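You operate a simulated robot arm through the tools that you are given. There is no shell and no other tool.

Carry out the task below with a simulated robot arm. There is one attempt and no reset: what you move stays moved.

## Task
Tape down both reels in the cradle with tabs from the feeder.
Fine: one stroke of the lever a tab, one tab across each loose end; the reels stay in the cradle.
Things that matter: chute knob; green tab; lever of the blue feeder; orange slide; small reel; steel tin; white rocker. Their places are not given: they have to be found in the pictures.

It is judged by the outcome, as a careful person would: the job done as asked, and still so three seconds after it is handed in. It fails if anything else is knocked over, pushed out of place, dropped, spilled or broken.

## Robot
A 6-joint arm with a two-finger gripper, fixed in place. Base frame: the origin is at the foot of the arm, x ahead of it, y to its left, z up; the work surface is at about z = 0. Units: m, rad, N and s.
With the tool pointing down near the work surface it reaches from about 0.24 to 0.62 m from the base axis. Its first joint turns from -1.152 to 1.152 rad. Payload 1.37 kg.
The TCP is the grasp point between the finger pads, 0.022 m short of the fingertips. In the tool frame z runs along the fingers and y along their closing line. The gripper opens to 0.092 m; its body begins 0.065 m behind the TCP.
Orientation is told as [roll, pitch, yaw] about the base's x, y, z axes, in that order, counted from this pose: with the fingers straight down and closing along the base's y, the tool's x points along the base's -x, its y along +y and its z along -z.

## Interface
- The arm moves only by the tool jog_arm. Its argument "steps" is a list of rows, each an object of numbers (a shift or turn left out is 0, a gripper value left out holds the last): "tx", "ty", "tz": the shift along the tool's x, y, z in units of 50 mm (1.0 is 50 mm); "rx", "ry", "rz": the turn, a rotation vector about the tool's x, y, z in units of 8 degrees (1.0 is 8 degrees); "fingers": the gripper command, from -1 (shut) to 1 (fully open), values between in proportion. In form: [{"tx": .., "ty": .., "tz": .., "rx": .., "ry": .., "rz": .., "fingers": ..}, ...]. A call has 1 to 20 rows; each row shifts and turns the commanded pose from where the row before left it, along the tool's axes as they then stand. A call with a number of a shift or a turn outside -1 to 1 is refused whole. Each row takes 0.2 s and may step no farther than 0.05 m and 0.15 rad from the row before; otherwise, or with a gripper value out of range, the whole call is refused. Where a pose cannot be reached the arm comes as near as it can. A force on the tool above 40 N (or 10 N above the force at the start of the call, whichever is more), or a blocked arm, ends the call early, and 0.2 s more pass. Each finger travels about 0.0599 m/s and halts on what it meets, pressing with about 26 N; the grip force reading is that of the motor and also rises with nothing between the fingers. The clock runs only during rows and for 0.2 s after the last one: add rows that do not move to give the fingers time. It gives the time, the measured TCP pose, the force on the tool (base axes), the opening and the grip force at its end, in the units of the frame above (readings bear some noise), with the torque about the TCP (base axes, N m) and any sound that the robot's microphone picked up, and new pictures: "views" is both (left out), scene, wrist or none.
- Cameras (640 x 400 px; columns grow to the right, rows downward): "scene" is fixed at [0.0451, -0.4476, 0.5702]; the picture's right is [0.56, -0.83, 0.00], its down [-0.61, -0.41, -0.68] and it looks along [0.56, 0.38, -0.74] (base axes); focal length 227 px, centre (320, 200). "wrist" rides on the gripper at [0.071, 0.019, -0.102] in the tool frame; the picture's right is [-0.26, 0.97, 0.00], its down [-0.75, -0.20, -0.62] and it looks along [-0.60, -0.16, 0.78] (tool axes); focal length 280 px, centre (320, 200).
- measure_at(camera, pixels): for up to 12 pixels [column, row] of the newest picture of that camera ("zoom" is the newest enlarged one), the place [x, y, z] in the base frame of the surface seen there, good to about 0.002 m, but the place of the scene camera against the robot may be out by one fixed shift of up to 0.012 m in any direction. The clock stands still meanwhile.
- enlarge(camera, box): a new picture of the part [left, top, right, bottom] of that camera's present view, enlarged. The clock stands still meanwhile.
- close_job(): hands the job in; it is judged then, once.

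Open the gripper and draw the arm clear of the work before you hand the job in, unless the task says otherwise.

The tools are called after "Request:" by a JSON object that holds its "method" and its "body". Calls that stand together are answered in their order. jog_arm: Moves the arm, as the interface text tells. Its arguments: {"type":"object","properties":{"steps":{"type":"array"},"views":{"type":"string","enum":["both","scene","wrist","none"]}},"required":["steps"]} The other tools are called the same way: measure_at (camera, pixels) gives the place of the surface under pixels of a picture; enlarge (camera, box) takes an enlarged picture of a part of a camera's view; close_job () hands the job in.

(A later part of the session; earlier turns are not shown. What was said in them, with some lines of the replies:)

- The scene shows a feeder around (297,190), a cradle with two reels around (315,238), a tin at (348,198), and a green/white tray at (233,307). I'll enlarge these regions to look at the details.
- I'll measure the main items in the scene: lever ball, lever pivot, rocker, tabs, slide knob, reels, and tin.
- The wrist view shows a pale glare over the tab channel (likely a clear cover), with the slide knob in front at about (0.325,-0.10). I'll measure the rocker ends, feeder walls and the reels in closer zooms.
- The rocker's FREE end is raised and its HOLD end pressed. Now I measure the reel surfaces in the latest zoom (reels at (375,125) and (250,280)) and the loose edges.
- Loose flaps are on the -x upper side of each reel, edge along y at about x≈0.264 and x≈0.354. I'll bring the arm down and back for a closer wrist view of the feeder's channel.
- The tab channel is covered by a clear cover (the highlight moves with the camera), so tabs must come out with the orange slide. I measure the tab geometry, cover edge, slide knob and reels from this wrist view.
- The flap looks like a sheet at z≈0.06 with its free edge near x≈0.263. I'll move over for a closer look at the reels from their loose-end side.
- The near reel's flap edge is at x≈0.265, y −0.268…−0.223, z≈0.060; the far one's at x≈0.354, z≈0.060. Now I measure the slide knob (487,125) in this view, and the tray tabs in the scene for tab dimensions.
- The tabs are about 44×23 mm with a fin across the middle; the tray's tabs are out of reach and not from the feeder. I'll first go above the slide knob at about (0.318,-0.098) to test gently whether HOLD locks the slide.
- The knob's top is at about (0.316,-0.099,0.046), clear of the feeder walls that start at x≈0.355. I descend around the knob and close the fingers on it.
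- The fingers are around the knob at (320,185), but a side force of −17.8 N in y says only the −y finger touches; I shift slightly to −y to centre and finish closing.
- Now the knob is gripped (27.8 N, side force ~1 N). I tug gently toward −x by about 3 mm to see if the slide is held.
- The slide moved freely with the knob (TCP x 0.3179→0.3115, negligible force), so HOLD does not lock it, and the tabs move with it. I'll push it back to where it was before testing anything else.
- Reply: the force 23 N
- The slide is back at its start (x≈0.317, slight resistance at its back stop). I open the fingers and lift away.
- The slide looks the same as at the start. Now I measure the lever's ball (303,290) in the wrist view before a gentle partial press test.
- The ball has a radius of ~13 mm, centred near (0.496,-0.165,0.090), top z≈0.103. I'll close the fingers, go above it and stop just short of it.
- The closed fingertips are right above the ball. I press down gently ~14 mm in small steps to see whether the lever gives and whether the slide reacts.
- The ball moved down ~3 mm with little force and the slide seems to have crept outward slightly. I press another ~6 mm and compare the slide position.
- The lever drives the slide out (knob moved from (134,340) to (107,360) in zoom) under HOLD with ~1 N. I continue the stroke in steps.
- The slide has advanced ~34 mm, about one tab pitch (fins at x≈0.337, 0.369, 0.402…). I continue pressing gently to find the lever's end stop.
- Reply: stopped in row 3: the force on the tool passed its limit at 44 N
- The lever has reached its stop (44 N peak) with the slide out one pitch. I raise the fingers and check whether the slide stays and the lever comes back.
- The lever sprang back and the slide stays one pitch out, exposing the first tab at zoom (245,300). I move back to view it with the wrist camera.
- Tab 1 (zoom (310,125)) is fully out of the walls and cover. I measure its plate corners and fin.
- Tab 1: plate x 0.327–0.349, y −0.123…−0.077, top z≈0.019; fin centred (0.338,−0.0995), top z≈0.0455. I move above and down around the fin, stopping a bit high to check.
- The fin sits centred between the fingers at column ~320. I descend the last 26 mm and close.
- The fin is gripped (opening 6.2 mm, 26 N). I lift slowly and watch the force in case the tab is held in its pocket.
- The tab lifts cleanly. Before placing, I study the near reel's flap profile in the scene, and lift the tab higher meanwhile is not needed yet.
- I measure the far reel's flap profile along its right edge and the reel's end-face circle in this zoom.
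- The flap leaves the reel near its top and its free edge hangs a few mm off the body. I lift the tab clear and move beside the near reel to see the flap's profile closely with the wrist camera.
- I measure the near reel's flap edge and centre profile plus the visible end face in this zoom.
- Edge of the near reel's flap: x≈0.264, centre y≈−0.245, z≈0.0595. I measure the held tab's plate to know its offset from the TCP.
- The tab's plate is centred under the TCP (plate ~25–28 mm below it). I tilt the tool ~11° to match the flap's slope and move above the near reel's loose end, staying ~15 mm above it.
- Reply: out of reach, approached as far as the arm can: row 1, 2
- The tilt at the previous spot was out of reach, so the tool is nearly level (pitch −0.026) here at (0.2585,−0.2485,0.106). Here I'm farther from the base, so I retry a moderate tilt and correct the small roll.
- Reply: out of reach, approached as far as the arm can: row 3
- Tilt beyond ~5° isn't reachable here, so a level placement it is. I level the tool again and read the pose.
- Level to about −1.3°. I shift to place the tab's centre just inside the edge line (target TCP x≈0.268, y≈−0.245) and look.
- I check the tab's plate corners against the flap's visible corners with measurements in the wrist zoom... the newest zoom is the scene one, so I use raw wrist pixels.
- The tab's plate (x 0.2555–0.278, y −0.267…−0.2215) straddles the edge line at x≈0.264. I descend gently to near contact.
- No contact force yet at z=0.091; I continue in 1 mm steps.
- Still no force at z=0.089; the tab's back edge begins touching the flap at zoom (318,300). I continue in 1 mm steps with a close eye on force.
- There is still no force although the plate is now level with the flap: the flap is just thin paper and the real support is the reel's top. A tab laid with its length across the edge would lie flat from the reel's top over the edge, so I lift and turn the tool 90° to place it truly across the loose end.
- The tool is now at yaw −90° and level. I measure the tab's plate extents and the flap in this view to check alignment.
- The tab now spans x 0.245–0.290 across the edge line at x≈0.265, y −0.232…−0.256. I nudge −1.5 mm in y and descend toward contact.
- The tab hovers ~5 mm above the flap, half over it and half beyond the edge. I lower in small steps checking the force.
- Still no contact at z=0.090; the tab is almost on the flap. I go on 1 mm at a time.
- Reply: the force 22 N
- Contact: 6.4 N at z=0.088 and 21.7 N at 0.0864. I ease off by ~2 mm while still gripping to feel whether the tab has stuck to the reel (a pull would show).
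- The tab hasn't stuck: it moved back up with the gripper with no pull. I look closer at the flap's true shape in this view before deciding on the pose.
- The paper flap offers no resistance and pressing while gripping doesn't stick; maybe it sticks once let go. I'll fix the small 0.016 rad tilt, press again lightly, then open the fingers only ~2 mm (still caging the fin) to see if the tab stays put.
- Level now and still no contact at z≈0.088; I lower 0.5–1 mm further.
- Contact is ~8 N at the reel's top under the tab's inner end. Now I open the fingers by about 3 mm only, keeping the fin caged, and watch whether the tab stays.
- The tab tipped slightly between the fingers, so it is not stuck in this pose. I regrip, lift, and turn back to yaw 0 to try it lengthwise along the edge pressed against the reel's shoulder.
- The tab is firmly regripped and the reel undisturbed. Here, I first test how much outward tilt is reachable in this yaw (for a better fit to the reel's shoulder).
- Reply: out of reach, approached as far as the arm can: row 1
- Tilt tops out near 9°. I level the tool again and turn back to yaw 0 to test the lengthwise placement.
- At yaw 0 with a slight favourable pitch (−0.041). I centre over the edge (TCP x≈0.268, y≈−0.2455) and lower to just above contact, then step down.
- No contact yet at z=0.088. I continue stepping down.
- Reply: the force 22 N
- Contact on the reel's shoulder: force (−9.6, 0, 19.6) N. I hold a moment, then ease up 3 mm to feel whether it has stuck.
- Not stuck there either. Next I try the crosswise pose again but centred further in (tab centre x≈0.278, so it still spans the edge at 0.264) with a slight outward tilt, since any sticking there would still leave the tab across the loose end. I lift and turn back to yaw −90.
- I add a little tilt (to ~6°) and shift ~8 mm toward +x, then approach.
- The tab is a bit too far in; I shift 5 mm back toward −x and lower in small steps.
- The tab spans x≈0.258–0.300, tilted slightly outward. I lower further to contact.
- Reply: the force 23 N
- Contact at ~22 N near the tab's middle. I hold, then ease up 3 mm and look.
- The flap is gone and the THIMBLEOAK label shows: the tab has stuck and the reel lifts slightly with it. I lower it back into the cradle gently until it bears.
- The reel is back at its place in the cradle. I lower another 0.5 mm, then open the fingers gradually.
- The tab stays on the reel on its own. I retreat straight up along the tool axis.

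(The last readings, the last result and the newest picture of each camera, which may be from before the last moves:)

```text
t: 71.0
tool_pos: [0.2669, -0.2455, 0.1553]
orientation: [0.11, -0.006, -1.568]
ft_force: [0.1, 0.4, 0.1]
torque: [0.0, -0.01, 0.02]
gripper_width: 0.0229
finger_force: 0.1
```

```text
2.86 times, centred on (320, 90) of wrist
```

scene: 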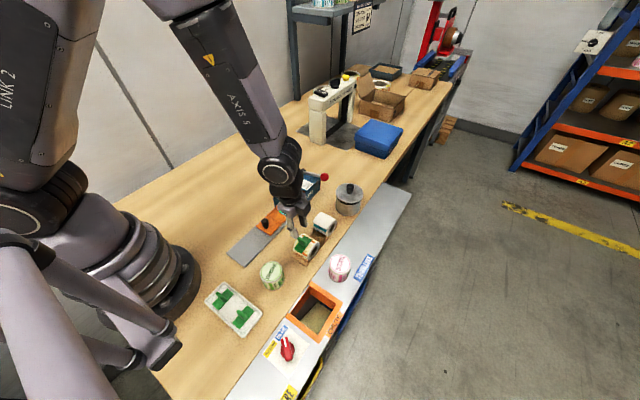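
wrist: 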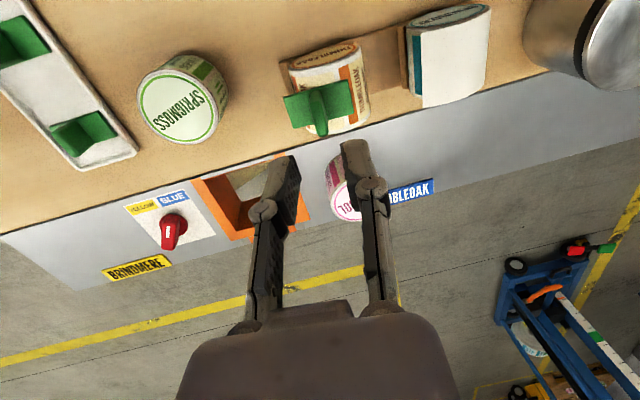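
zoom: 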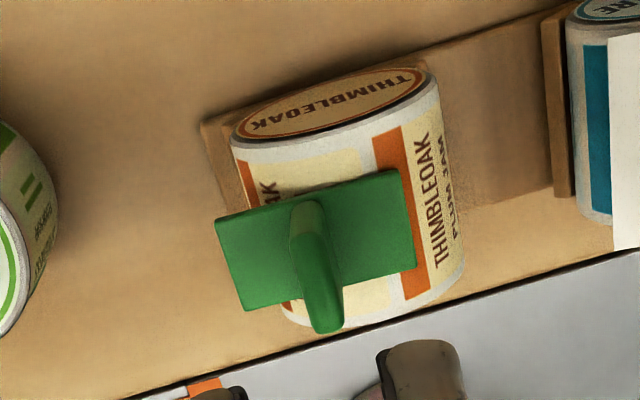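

The near reel is taped: tab across it, reel seated in its cradle. Now for the second tab: I level the tool, return to yaw 0 at a safe height with fingers closing, and head for the lever.

Request:
{"method": "jog_arm", "body": {"steps": [{"rx": 0.79, "tz": -0.3}, {"tz": -0.5, "fingers": -1}, {"rz": -0.94}, {"rz": -0.94}, {"rz": -0.94}, {"rz": -0.94}, {"rz": -0.94}, {"rz": -0.94}, {"rz": -0.94}, {"rz": -0.94}, {"rz": -0.94}, {"rz": -0.94}, {"rz": -0.94}, {"rz": -0.91}, {}], "views": "none"}}

```text
t: 74.2
tool_pos: [0.266, -0.2448, 0.1953]
orientation: [-0.006, -0.001, 0.006]
ft_force: [0.3, 0.7, -0.5]
torque: [0.02, 0.02, 0.01]
gripper_width: 0.0
finger_force: 26.3
```

Level at yaw 0. I travel to above the lever's ball and check alignment.

Request:
{"method": "jog_arm", "body": {"steps": [{"tx": -0.918, "ty": 0.309}, {"tx": -0.918, "ty": 0.309}, {"tx": -0.918, "ty": 0.309}, {"tx": -0.918, "ty": 0.309}, {"tx": -0.918, "ty": 0.309}, {"tz": 0.7}, {"tz": 0.5}, {}], "views": "both"}}

Request:
{"method": "enlarge", "body": {"camera": "scene", "box": [230, 155, 358, 235]}}

```text
t: 76.0
tool_pos: [0.4951, -0.169, 0.1325]
orientation: [-0.005, 0.002, 0.003]
ft_force: [0.2, -0.5, 0.5]
torque: [-0.01, 0.03, -0.01]
gripper_width: 0.0
finger_force: 25.8
```

scene: 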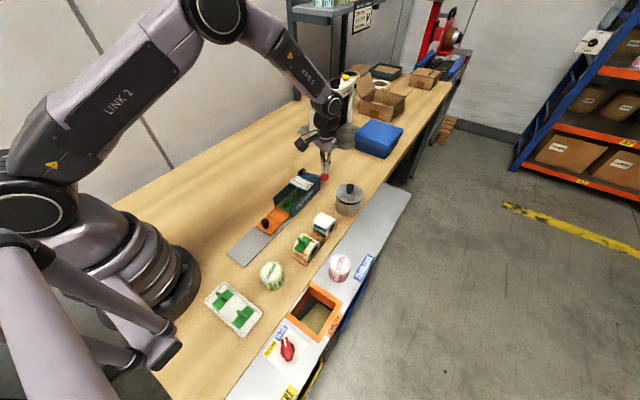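
wrist: 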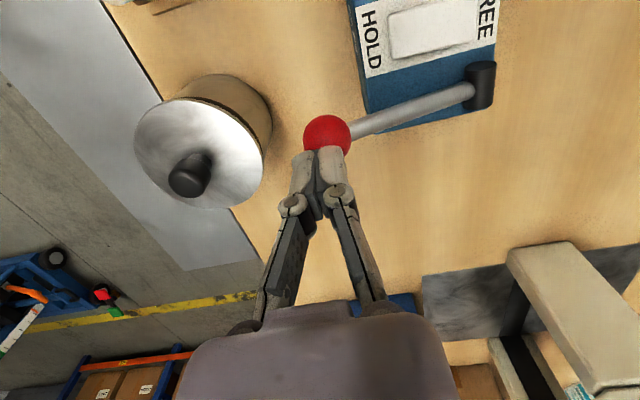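

```text
5.00 times, centred on (294, 195) of scene
```

zoom: 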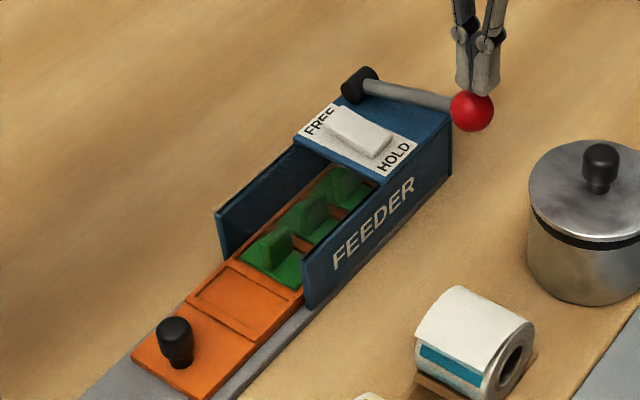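

Aligned over the ball. I make the second stroke, pressing down slowly.

Request:
{"method": "jog_arm", "body": {"steps": [{"tz": 0.1, "ty": 0.03}, {"tz": 0.1}, {"tz": 0.08}, {"tz": 0.08}, {"tz": 0.08}, {"tz": 0.08}, {}], "views": "both"}}

Request:
{"method": "enlarge", "body": {"camera": "scene", "box": [210, 155, 358, 250]}}

```text
t: 77.6
tool_pos: [0.4965, -0.1661, 0.1087]
orientation: [-0.007, 0.001, 0.002]
ft_force: [-1.2, -0.3, 1.5]
torque: [0.0, 0.01, 0.01]
gripper_width: 0.0
finger_force: 28.1
```

scene: 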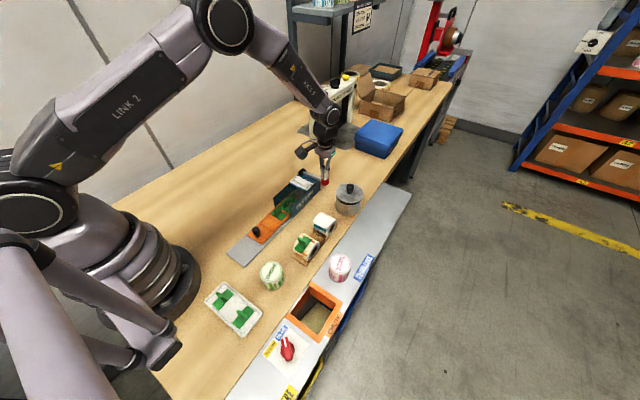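
wrist: 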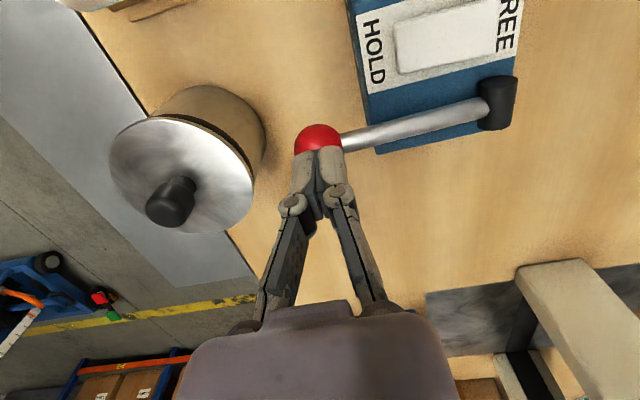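

```text
4.21 times, centred on (284, 202) of scene
```

zoom: 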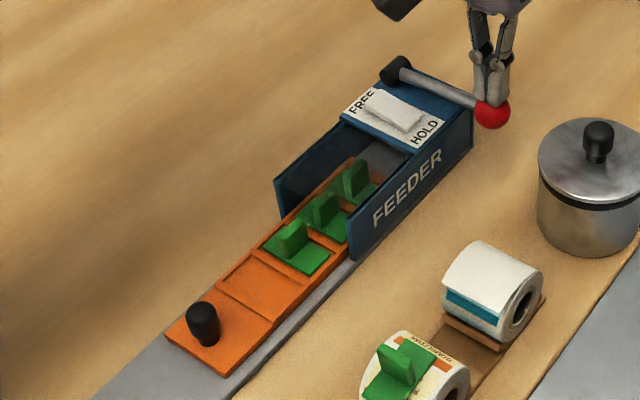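

The slide is nearly one further pitch out. I complete the stroke with small steps to the stop.

Request:
{"method": "jog_arm", "body": {"steps": [{"tz": 0.05}, {"tz": 0.03}, {}], "views": "none"}}

Request:
{"method": "jog_arm", "body": {"steps": [{"tz": 0.02}, {}], "views": "none"}}

```text
t: 78.4
tool_pos: [0.4949, -0.1661, 0.1045]
orientation: [-0.005, -0.001, 0.003]
ft_force: [-2.5, 0.8, 6.1]
torque: [0.02, 0.07, -0.02]
gripper_width: 0.006
finger_force: 27.5
```

```text
t: 79.0
tool_pos: [0.4946, -0.1669, 0.1032]
orientation: [-0.004, -0.001, 0.005]
ft_force: [-5.8, 4.1, 17.8]
torque: [0.03, 0.1, -0.01]
gripper_width: 0.0059
finger_force: 28.2
```

Force climbed to ~18 N: the lever is at its stop. I release it and check the slide.

Request:
{"method": "jog_arm", "body": {"steps": [{"tz": -0.1, "fingers": -1}, {"tz": -0.2}, {"tz": -0.3}, {"tz": -0.6}, {}], "views": "both"}}

Request:
{"method": "enlarge", "body": {"camera": "scene", "box": [210, 155, 358, 250]}}

```text
t: 80.2
tool_pos: [0.495, -0.1657, 0.1628]
orientation: [-0.005, 0.0, 0.004]
ft_force: [-0.4, -0.7, 0.0]
torque: [0.02, 0.01, 0.0]
gripper_width: 0.0
finger_force: 27.6
```

scene: 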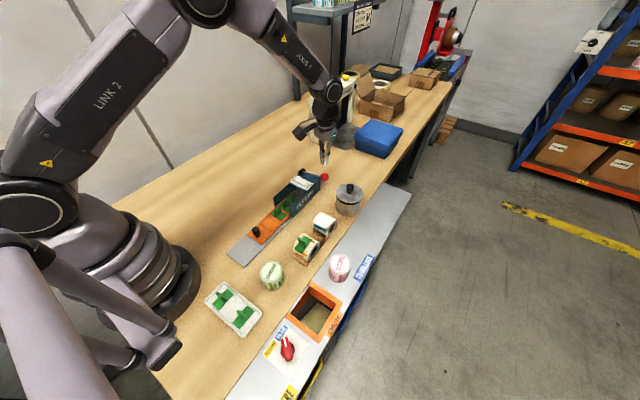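
wrist: 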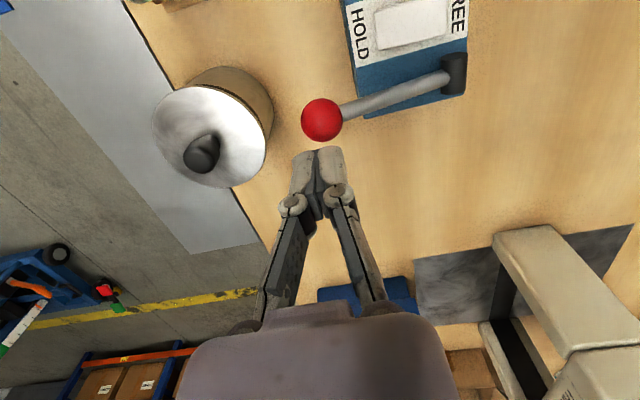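

```text
4.21 times, centred on (284, 202) of scene
```

zoom: 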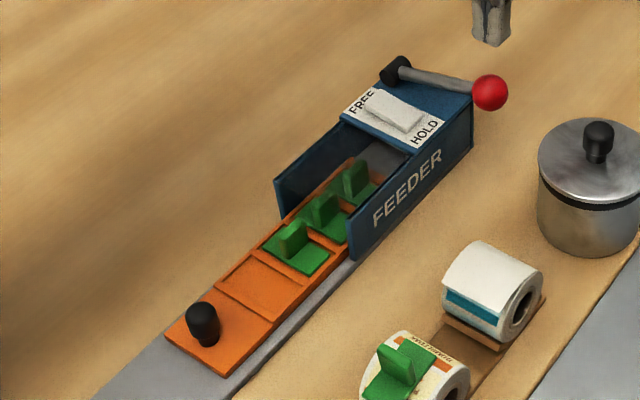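

The second tab is now exposed at zoom (298,248). I move over it to measure its position with the wrist camera.

Request:
{"method": "jog_arm", "body": {"steps": [{"tx": 0.75, "ty": 0.27, "fingers": -0.2}, {"tx": 0.75, "ty": 0.27}, {"tx": 0.75, "ty": 0.27}, {"tx": 0.75, "ty": 0.27}, {"tx": 0.75, "ty": 0.27}, {}], "views": "wrist"}}

Request:
{"method": "enlarge", "body": {"camera": "wrist", "box": [260, 80, 400, 220]}}

```text
t: 81.6
tool_pos: [0.3056, -0.1014, 0.164]
orientation: [-0.007, 0.001, 0.003]
ft_force: [0.0, -0.3, 0.2]
torque: [-0.04, 0.0, 0.01]
gripper_width: 0.0365
finger_force: 0.0
```

wrist: 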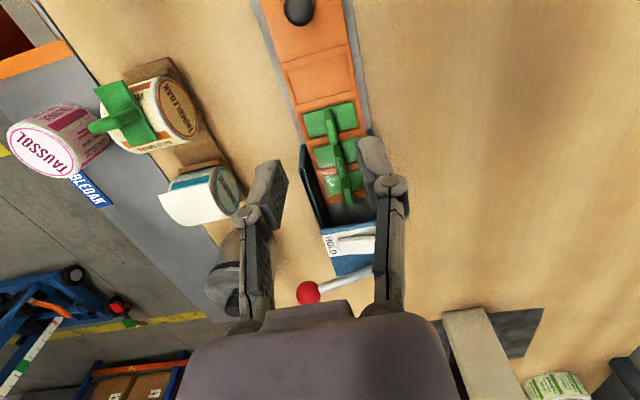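

```text
2.86 times, centred on (330, 150) of wrist
```

zoom: 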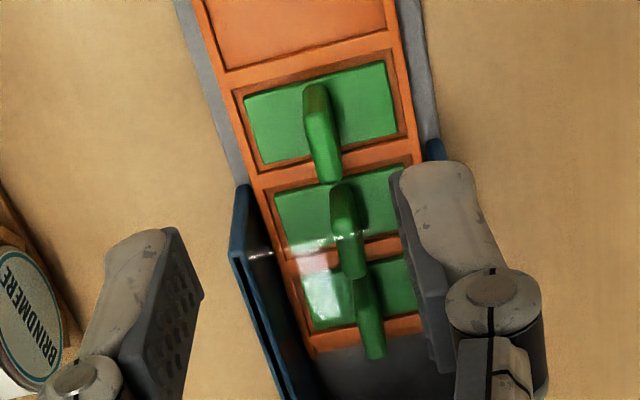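

The second tab sits fully exposed; three remain including it. I measure its plate and fin.

Request:
{"method": "measure_at", "body": {"camera": "zoom", "pixels": [[250, 98], [382, 66], [395, 130], [268, 160], [316, 95], [325, 140], [330, 172], [320, 120], [285, 125], [360, 105]]}}

```text
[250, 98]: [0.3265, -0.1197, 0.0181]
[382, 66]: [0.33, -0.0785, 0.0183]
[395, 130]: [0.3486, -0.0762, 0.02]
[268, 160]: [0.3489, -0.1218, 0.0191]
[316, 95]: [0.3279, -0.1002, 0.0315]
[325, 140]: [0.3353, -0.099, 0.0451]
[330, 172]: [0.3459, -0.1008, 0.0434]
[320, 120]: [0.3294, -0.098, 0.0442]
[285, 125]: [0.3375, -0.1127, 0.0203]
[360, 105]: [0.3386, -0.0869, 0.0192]
```

Same location as before (fin centre ≈(0.338,−0.0995)). I descend around the fin and grip it.

Request:
{"method": "jog_arm", "body": {"steps": [{"tx": -0.65, "ty": 0.04}, {"tz": 0.8}, {"tz": 0.8}, {"tz": 0.3}, {}], "views": "both"}}

```text
t: 82.8
tool_pos: [0.3382, -0.0985, 0.0673]
orientation: [-0.005, 0.0, 0.003]
ft_force: [0.7, -0.1, 0.3]
torque: [-0.03, -0.02, -0.01]
gripper_width: 0.0369
finger_force: 0.1
```

scene: 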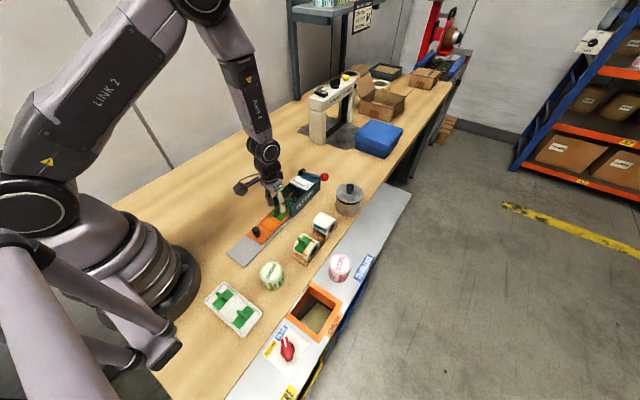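
wrist: 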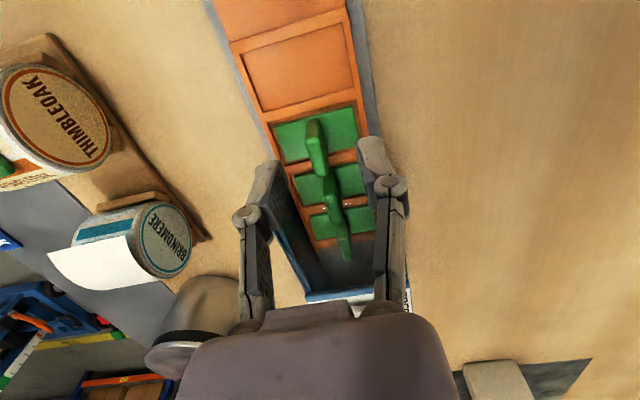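

The fin is centred (col ~317). I lower the last 21 mm and close.

Request:
{"method": "jog_arm", "body": {"steps": [{"tz": 0.25, "ty": -0.02}, {"tz": 0.18}, {}, {"fingers": -1}, {"fingers": -1}, {"fingers": -1}, {"fingers": -1}], "views": "none"}}

Request:
{"method": "jog_arm", "body": {"steps": [{"tz": -0.05}, {"tz": -0.15}, {"tz": -0.6}, {"tz": -0.8}, {}], "views": "both"}}

Request:
{"method": "enlarge", "body": {"camera": "wrist", "box": [240, 80, 400, 220]}}

Request:
{"method": "enlarge", "body": {"camera": "scene", "box": [210, 155, 358, 250]}}

```text
t: 84.4
tool_pos: [0.3392, -0.101, 0.0461]
orientation: [-0.005, 0.0, 0.003]
ft_force: [-0.2, 0.1, 0.1]
torque: [0.0, 0.01, -0.03]
gripper_width: 0.0062
finger_force: 26.7
```

```text
t: 85.6
tool_pos: [0.3396, -0.0992, 0.1251]
orientation: [-0.005, -0.001, 0.004]
ft_force: [0.8, 0.6, -0.4]
torque: [0.03, 0.01, -0.01]
gripper_width: 0.0062
finger_force: 26.0
```

scene: 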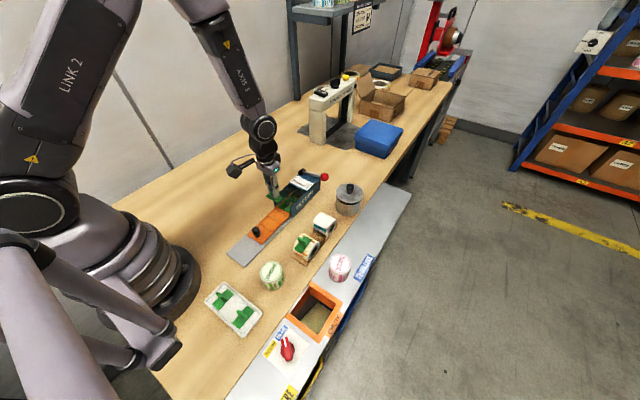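
wrist: 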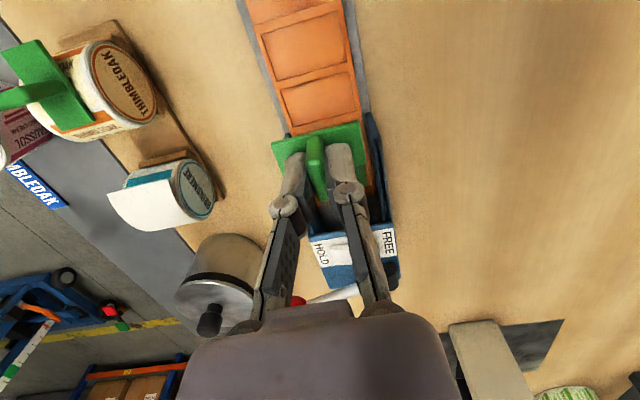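

```text
2.86 times, centred on (320, 150) of wrist
```

zoom: 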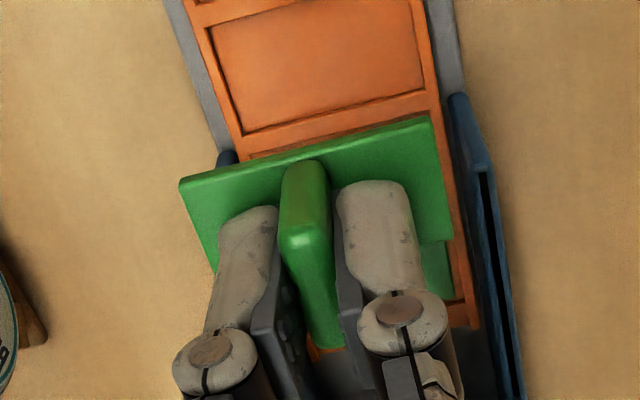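

```text
4.21 times, centred on (284, 202) of scene
```

zoom: 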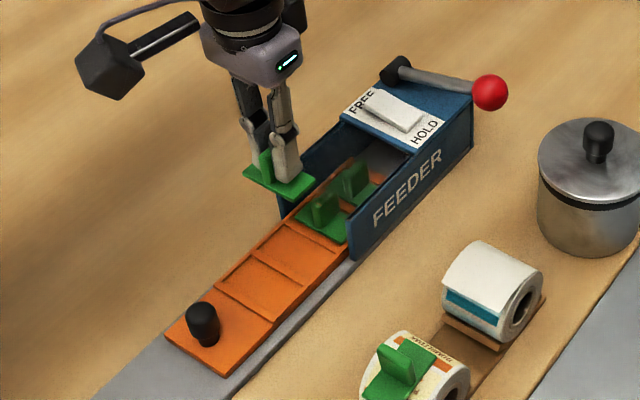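

The second tab is held. I move over the far reel (target x≈0.366, y≈−0.246) at a safe height while turning to yaw −90.

Request:
{"method": "jog_arm", "body": {"steps": [{"tz": -0.2}, {"tx": -0.13, "ty": -0.735}, {"tx": -0.13, "ty": -0.735}, {"tx": -0.13, "ty": -0.735}, {"tx": -0.13, "ty": -0.735}, {"rz": 0.94}, {"rz": 0.94}, {"rz": 0.94}, {"rz": 0.94}, {"rz": 0.94}, {"rz": 0.94}, {"rz": 0.94}, {"rz": 0.94}, {"rz": 0.94}, {"rz": 0.94}, {"rz": 0.94}, {"rz": 0.91}, {}], "views": "both"}}

Request:
{"method": "enlarge", "body": {"camera": "scene", "box": [290, 195, 354, 245]}}

Request:
{"method": "enlarge", "body": {"camera": "wrist", "box": [200, 20, 440, 180]}}

```text
t: 89.4
tool_pos: [0.3652, -0.2447, 0.1356]
orientation: [0.0, -0.004, -1.568]
ft_force: [0.1, 0.6, -0.9]
torque: [-0.02, 0.01, 0.0]
gripper_width: 0.0065
finger_force: 26.6
```

scene: 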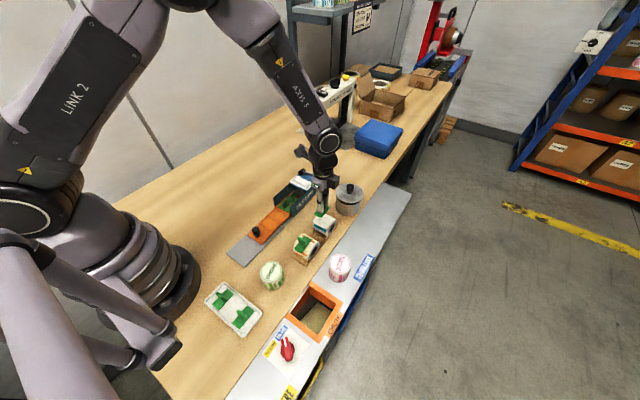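
wrist: 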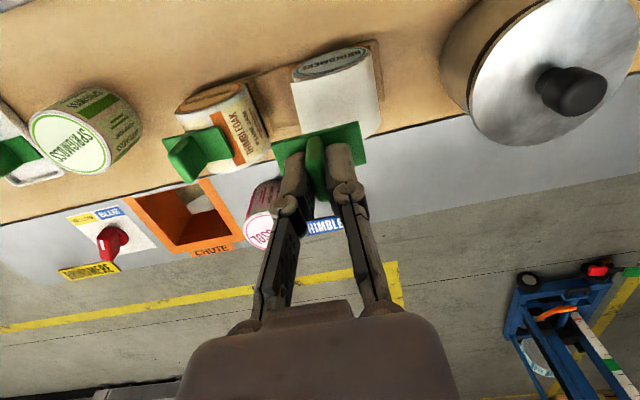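

```text
8.00 times, centred on (322, 220) of scene
```

zoom: 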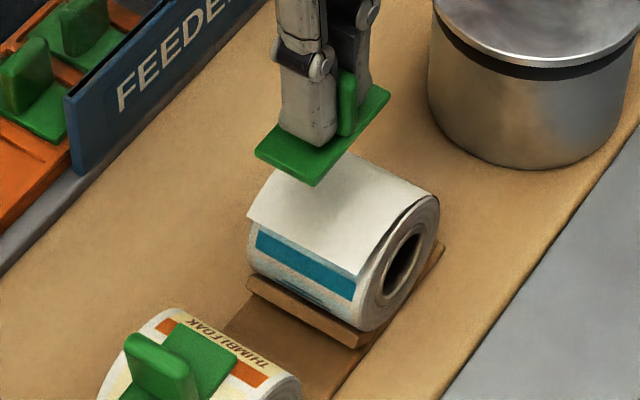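

```text
2.50 times, centred on (320, 100) of wrist
```

zoom: 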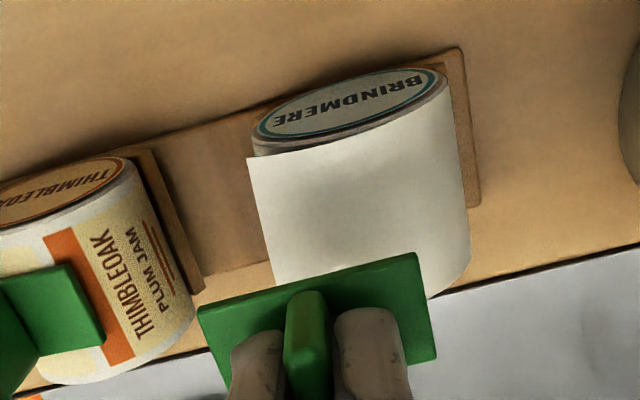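

I measure the far reel's flap edge, its right side, and the held tab's ends in this zoom.

Request:
{"method": "measure_at", "body": {"camera": "zoom", "pixels": [[252, 170], [260, 215], [272, 270], [330, 200], [380, 190], [440, 180], [465, 200], [468, 240], [205, 308], [413, 258], [430, 345], [215, 350]]}}

Request:
{"method": "measure_at", "body": {"camera": "zoom", "pixels": [[68, 270], [100, 335], [30, 280], [190, 290], [150, 200], [130, 230], [255, 130], [440, 85], [290, 110], [350, 90]]}}

```text
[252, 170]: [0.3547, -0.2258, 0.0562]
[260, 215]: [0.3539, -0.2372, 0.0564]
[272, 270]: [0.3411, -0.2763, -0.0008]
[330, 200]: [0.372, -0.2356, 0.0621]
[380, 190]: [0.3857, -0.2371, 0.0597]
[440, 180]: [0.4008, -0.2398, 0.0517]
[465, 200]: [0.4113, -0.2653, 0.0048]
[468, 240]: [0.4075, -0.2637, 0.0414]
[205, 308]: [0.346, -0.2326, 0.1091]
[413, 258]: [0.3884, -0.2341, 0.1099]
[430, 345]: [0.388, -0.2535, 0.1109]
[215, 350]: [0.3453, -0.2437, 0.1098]
```

```text
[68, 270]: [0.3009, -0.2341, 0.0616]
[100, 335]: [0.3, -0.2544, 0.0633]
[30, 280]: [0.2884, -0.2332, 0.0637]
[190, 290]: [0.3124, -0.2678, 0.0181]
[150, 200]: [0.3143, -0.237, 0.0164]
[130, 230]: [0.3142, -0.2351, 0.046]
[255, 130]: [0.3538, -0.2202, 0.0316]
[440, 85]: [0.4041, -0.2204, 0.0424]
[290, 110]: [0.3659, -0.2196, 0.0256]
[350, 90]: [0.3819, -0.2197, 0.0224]
```

Far reel spans x 0.354–0.404 (centre 0.379); the near tab that stuck sits 10.5 mm outward of its reel's centre, so here I aim the tab's centre at x≈0.368. I add the same ~6° tilt, shift, and lower to just above contact.

Request:
{"method": "jog_arm", "body": {"steps": [{"rx": -0.79}, {"ty": -0.134, "tx": -0.016}, {"tz": 0.4}, {"tz": 0.36}, {}], "views": "both"}}

Request:
{"method": "enlarge", "body": {"camera": "scene", "box": [300, 200, 348, 240]}}

Request:
{"method": "measure_at", "body": {"camera": "wrist", "pixels": [[273, 145], [300, 138], [345, 127], [357, 124], [363, 150], [363, 163]]}}

```text
t: 90.6
tool_pos: [0.3634, -0.2471, 0.0973]
orientation: [0.11, -0.006, -1.567]
ft_force: [1.0, 0.5, -0.5]
torque: [0.02, 0.04, 0.0]
gripper_width: 0.0058
finger_force: 26.1
```

scene: 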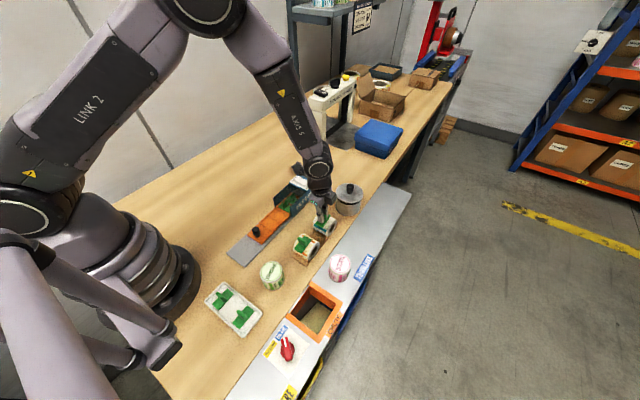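
wrist: 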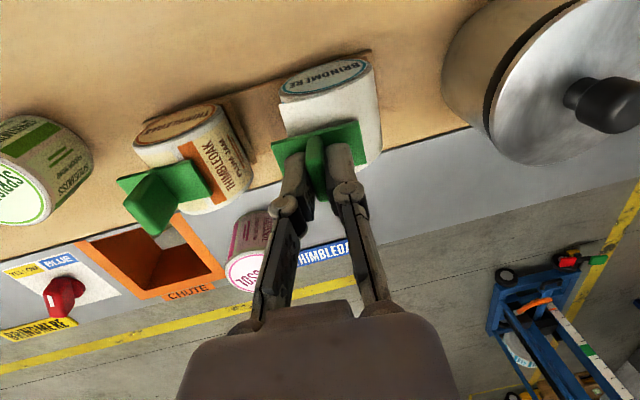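

```text
10.00 times, centred on (324, 220) of scene
```

zoom: 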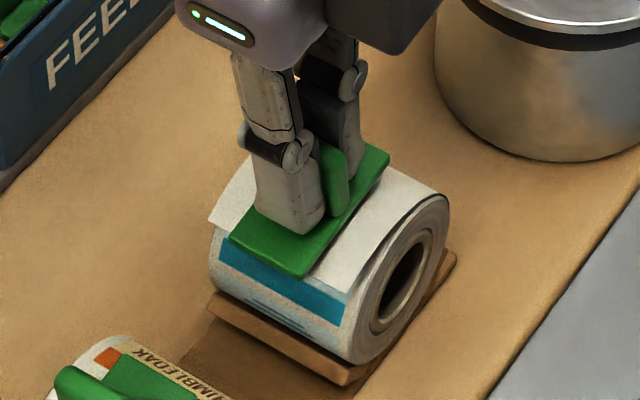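

```text
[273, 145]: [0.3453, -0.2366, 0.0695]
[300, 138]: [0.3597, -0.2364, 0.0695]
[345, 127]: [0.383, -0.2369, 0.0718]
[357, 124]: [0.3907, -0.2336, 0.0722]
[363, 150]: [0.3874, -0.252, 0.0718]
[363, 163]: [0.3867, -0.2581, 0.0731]
```

The tab spans x≈0.345–0.389 over the flap edge at 0.354. I nudge +1 mm in y and descend in small steps.

Request:
{"method": "jog_arm", "body": {"steps": [{"tx": 0.025, "tz": 0.1}, {"tz": 0.06}, {}], "views": "none"}}

Request:
{"method": "jog_arm", "body": {"steps": [{"tz": 0.04}, {}], "views": "none"}}

Request:
{"method": "jog_arm", "body": {"steps": [{"tz": 0.02}, {}], "views": "none"}}

```text
t: 91.4
tool_pos: [0.366, -0.246, 0.0909]
orientation: [0.111, -0.004, -1.568]
ft_force: [0.7, -0.5, 0.3]
torque: [0.02, -0.03, -0.01]
gripper_width: 0.006
finger_force: 25.6
```

```text
t: 92.0
tool_pos: [0.3652, -0.2457, 0.0888]
orientation: [0.11, -0.004, -1.567]
ft_force: [-0.2, -0.2, 2.9]
torque: [0.03, 0.0, 0.03]
gripper_width: 0.0062
finger_force: 26.1
```

```text
t: 92.6
tool_pos: [0.3645, -0.2462, 0.0893]
orientation: [0.11, -0.005, -1.567]
ft_force: [-6.7, 3.0, 21.2]
torque: [-0.08, 0.08, -0.03]
gripper_width: 0.0063
finger_force: 25.9
```

Contact at ~21 N. I hold for a second and look whether the flap is taped.

Request:
{"method": "jog_arm", "body": {"steps": [{}, {}, {}, {}], "views": "both"}}

Request:
{"method": "enlarge", "body": {"camera": "scene", "box": [300, 200, 348, 240]}}

```text
t: 93.6
tool_pos: [0.3659, -0.2454, 0.0885]
orientation: [0.11, -0.006, -1.568]
ft_force: [-5.1, 3.2, 19.6]
torque: [-0.13, 0.07, -0.03]
gripper_width: 0.0062
finger_force: 26.2
```

scene: 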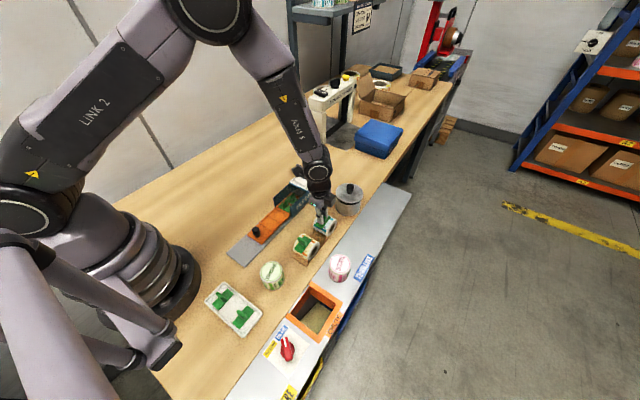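
wrist: 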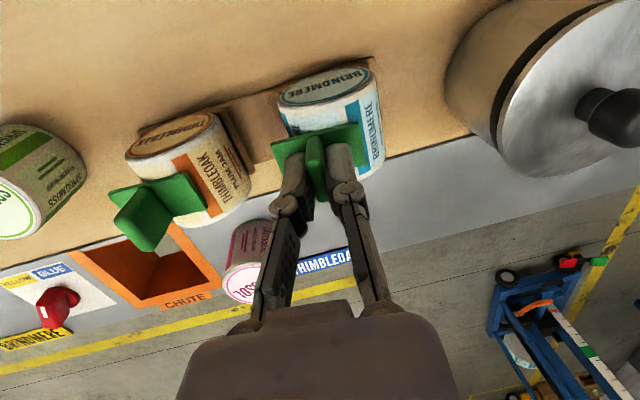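

```text
10.00 times, centred on (324, 220) of scene
```

zoom: 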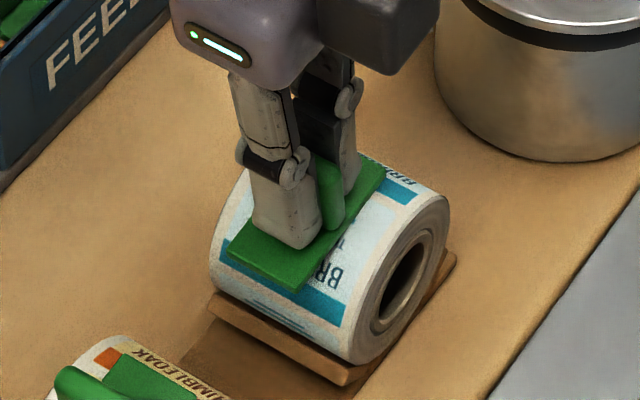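

The far reel's flap is gone too: BRINDMERE label shows with the tab across it. I ease the press slightly and open the fingers gradually.

Request:
{"method": "jog_arm", "body": {"steps": [{"tz": -0.012}, {}], "views": "none"}}

Request:
{"method": "jog_arm", "body": {"steps": [{"fingers": -0.85}, {"fingers": -0.7}, {"fingers": -0.5}, {"fingers": -0.5}], "views": "both"}}

Request:
{"method": "enlarge", "body": {"camera": "scene", "box": [300, 200, 348, 240]}}

```text
t: 94.2
tool_pos: [0.3652, -0.2463, 0.0871]
orientation: [0.111, -0.005, -1.568]
ft_force: [2.4, -1.2, 3.5]
torque: [-0.03, -0.1, 0.01]
gripper_width: 0.0063
finger_force: 26.0
```

```text
t: 95.2
tool_pos: [0.3643, -0.2463, 0.0885]
orientation: [0.11, -0.005, -1.566]
ft_force: [0.2, 1.3, 0.6]
torque: [0.01, 0.01, -0.01]
gripper_width: 0.0232
finger_force: 0.1
```

scene: 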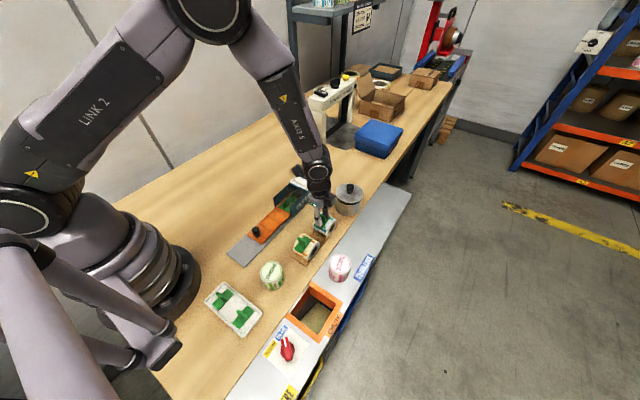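
wrist: 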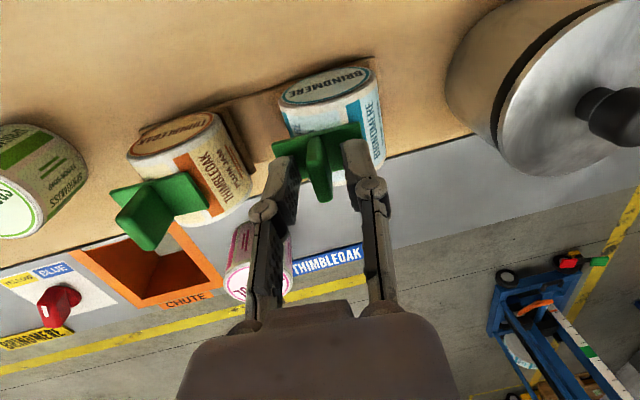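

```text
10.00 times, centred on (324, 220) of scene
```

zoom: 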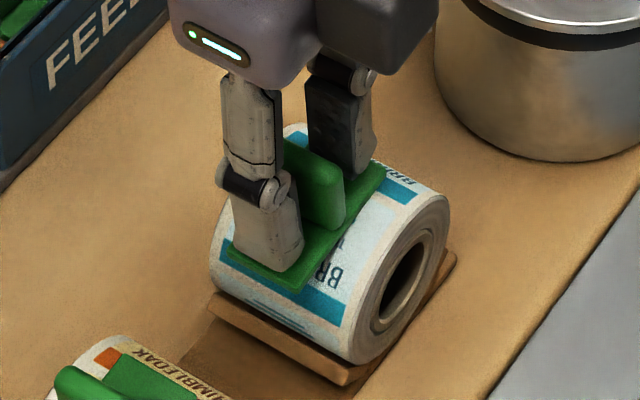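

The tab is released and stays. I retreat straight up along the tool axis, then further up and clear.

Request:
{"method": "jog_arm", "body": {"steps": [{"tz": -0.2}, {"tz": -0.5}, {"tz": -0.8}, {"tz": -0.8}, {}], "views": "both"}}

Request:
{"method": "enlarge", "body": {"camera": "scene", "box": [285, 200, 349, 260]}}

```text
t: 96.4
tool_pos: [0.3518, -0.245, 0.2017]
orientation: [0.11, -0.007, -1.568]
ft_force: [-0.4, -0.4, -0.5]
torque: [-0.01, 0.02, 0.02]
gripper_width: 0.0231
finger_force: 0.1
```

scene: 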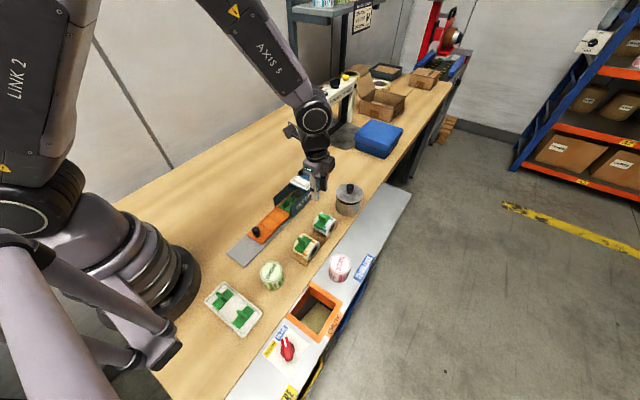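
wrist: 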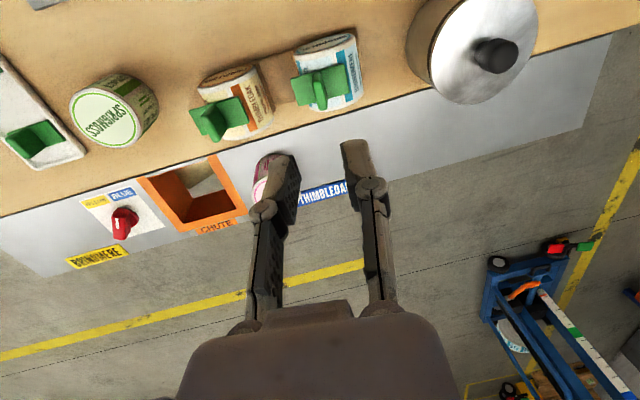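

```text
6.67 times, centred on (317, 230) of scene
```

zoom: 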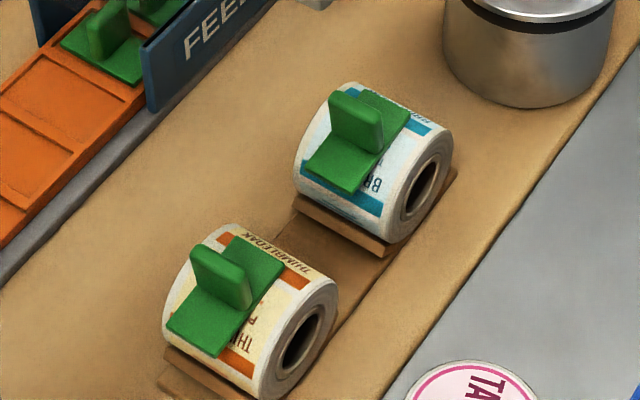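

Both reels carry one tab each across the former loose end and sit in their cradles. I level out, open the gripper, and draw the arm up and away from the work.

Request:
{"method": "jog_arm", "body": {"steps": [{"rx": 0.79, "tz": -0.5, "fingers": 1}, {"tz": -0.8}, {"tz": -0.6}, {"tx": 0.8}, {"tx": 0.8}, {"tx": 0.8}, {"tx": 0.8}, {}, {}], "views": "both"}}

Request:
{"method": "enlarge", "body": {"camera": "scene", "box": [210, 160, 370, 260]}}

Request:
{"method": "enlarge", "body": {"camera": "scene", "box": [190, 240, 380, 380]}}

```text
t: 98.4
tool_pos: [0.3507, -0.0834, 0.2959]
orientation: [-0.001, -0.005, -1.566]
ft_force: [-0.3, 0.5, 0.0]
torque: [0.01, 0.0, -0.03]
gripper_width: 0.0922
finger_force: 0.1
```

scene: 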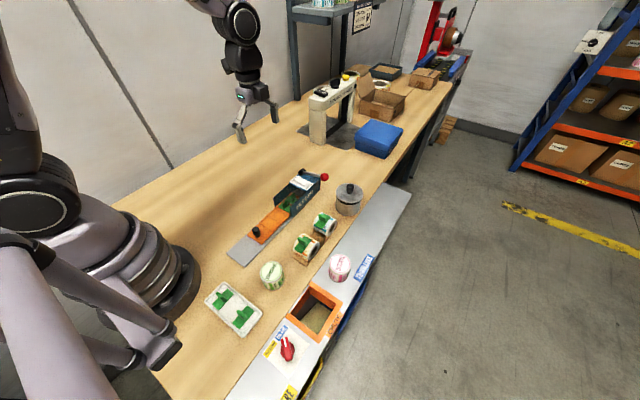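
wrist: 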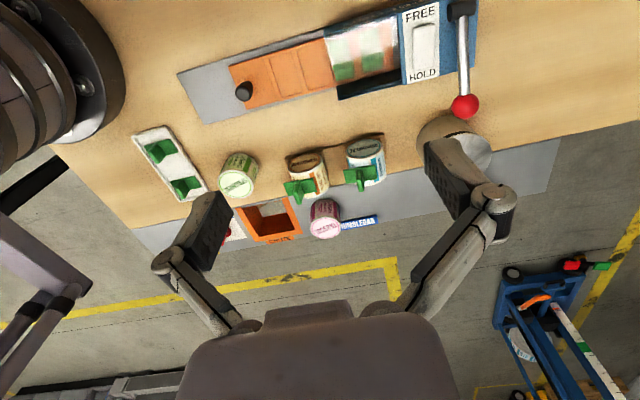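

```text
4.00 times, centred on (290, 210) of scene
```

zoom: 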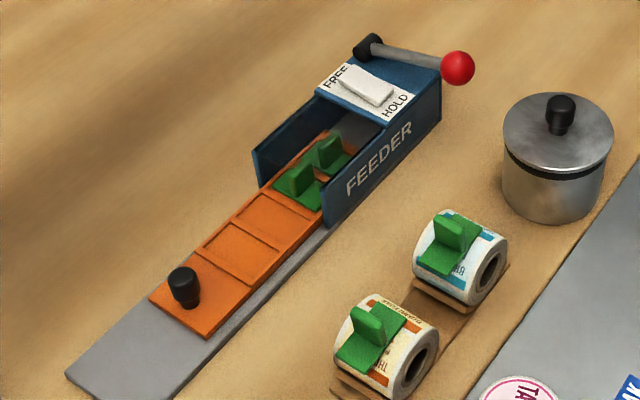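

```text
2.86 times, centred on (285, 310) of scene
```

zoom: 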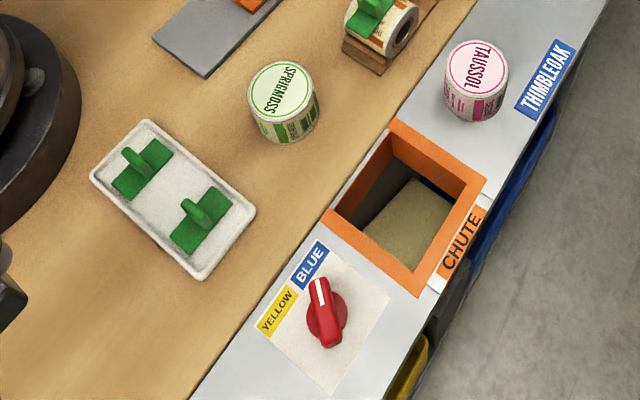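

Both reels, at zoom (385,345) and (460,258), are taped with one tab each and still sit in the cradle. The tray, tin, chute knob and other reels are where they were, two lever strokes were used, and the gripper is open and clear. I hand the job in.

Request:
{"method": "close_job", "body": {}}

```text
The job is handed in.
```

Both reels in the cradle are taped down, each with one tab from the feeder laid across its loose end. I handed the job in. The result has not come back to me.

- **Strokes:** I used two full strokes of the lever, one for each tab, with the rocker left on HOLD as I found it.
- **Near reel (THIMBLEOAK):** The first tab did not stick in my first three tries on this reel. It held once I set it crosswise, a little further in from the edge, with a slight tilt. Lifting to check the hold raised the reel slightly, and I set it back in the cradle.
- **Far reel (BRINDMERE):** The second tab stuck on the first press in the same position.
- **Orange slide:** Before the first stroke I pulled the slide about 6 mm by its knob to test it, then pushed it back. It now stands two tabs further out, where the strokes left it.

In the last pictures the reels sit in their cradle. The steel tin, tray, chute knob and the other reels are where they were. The gripper is open and the arm is clear of the work.
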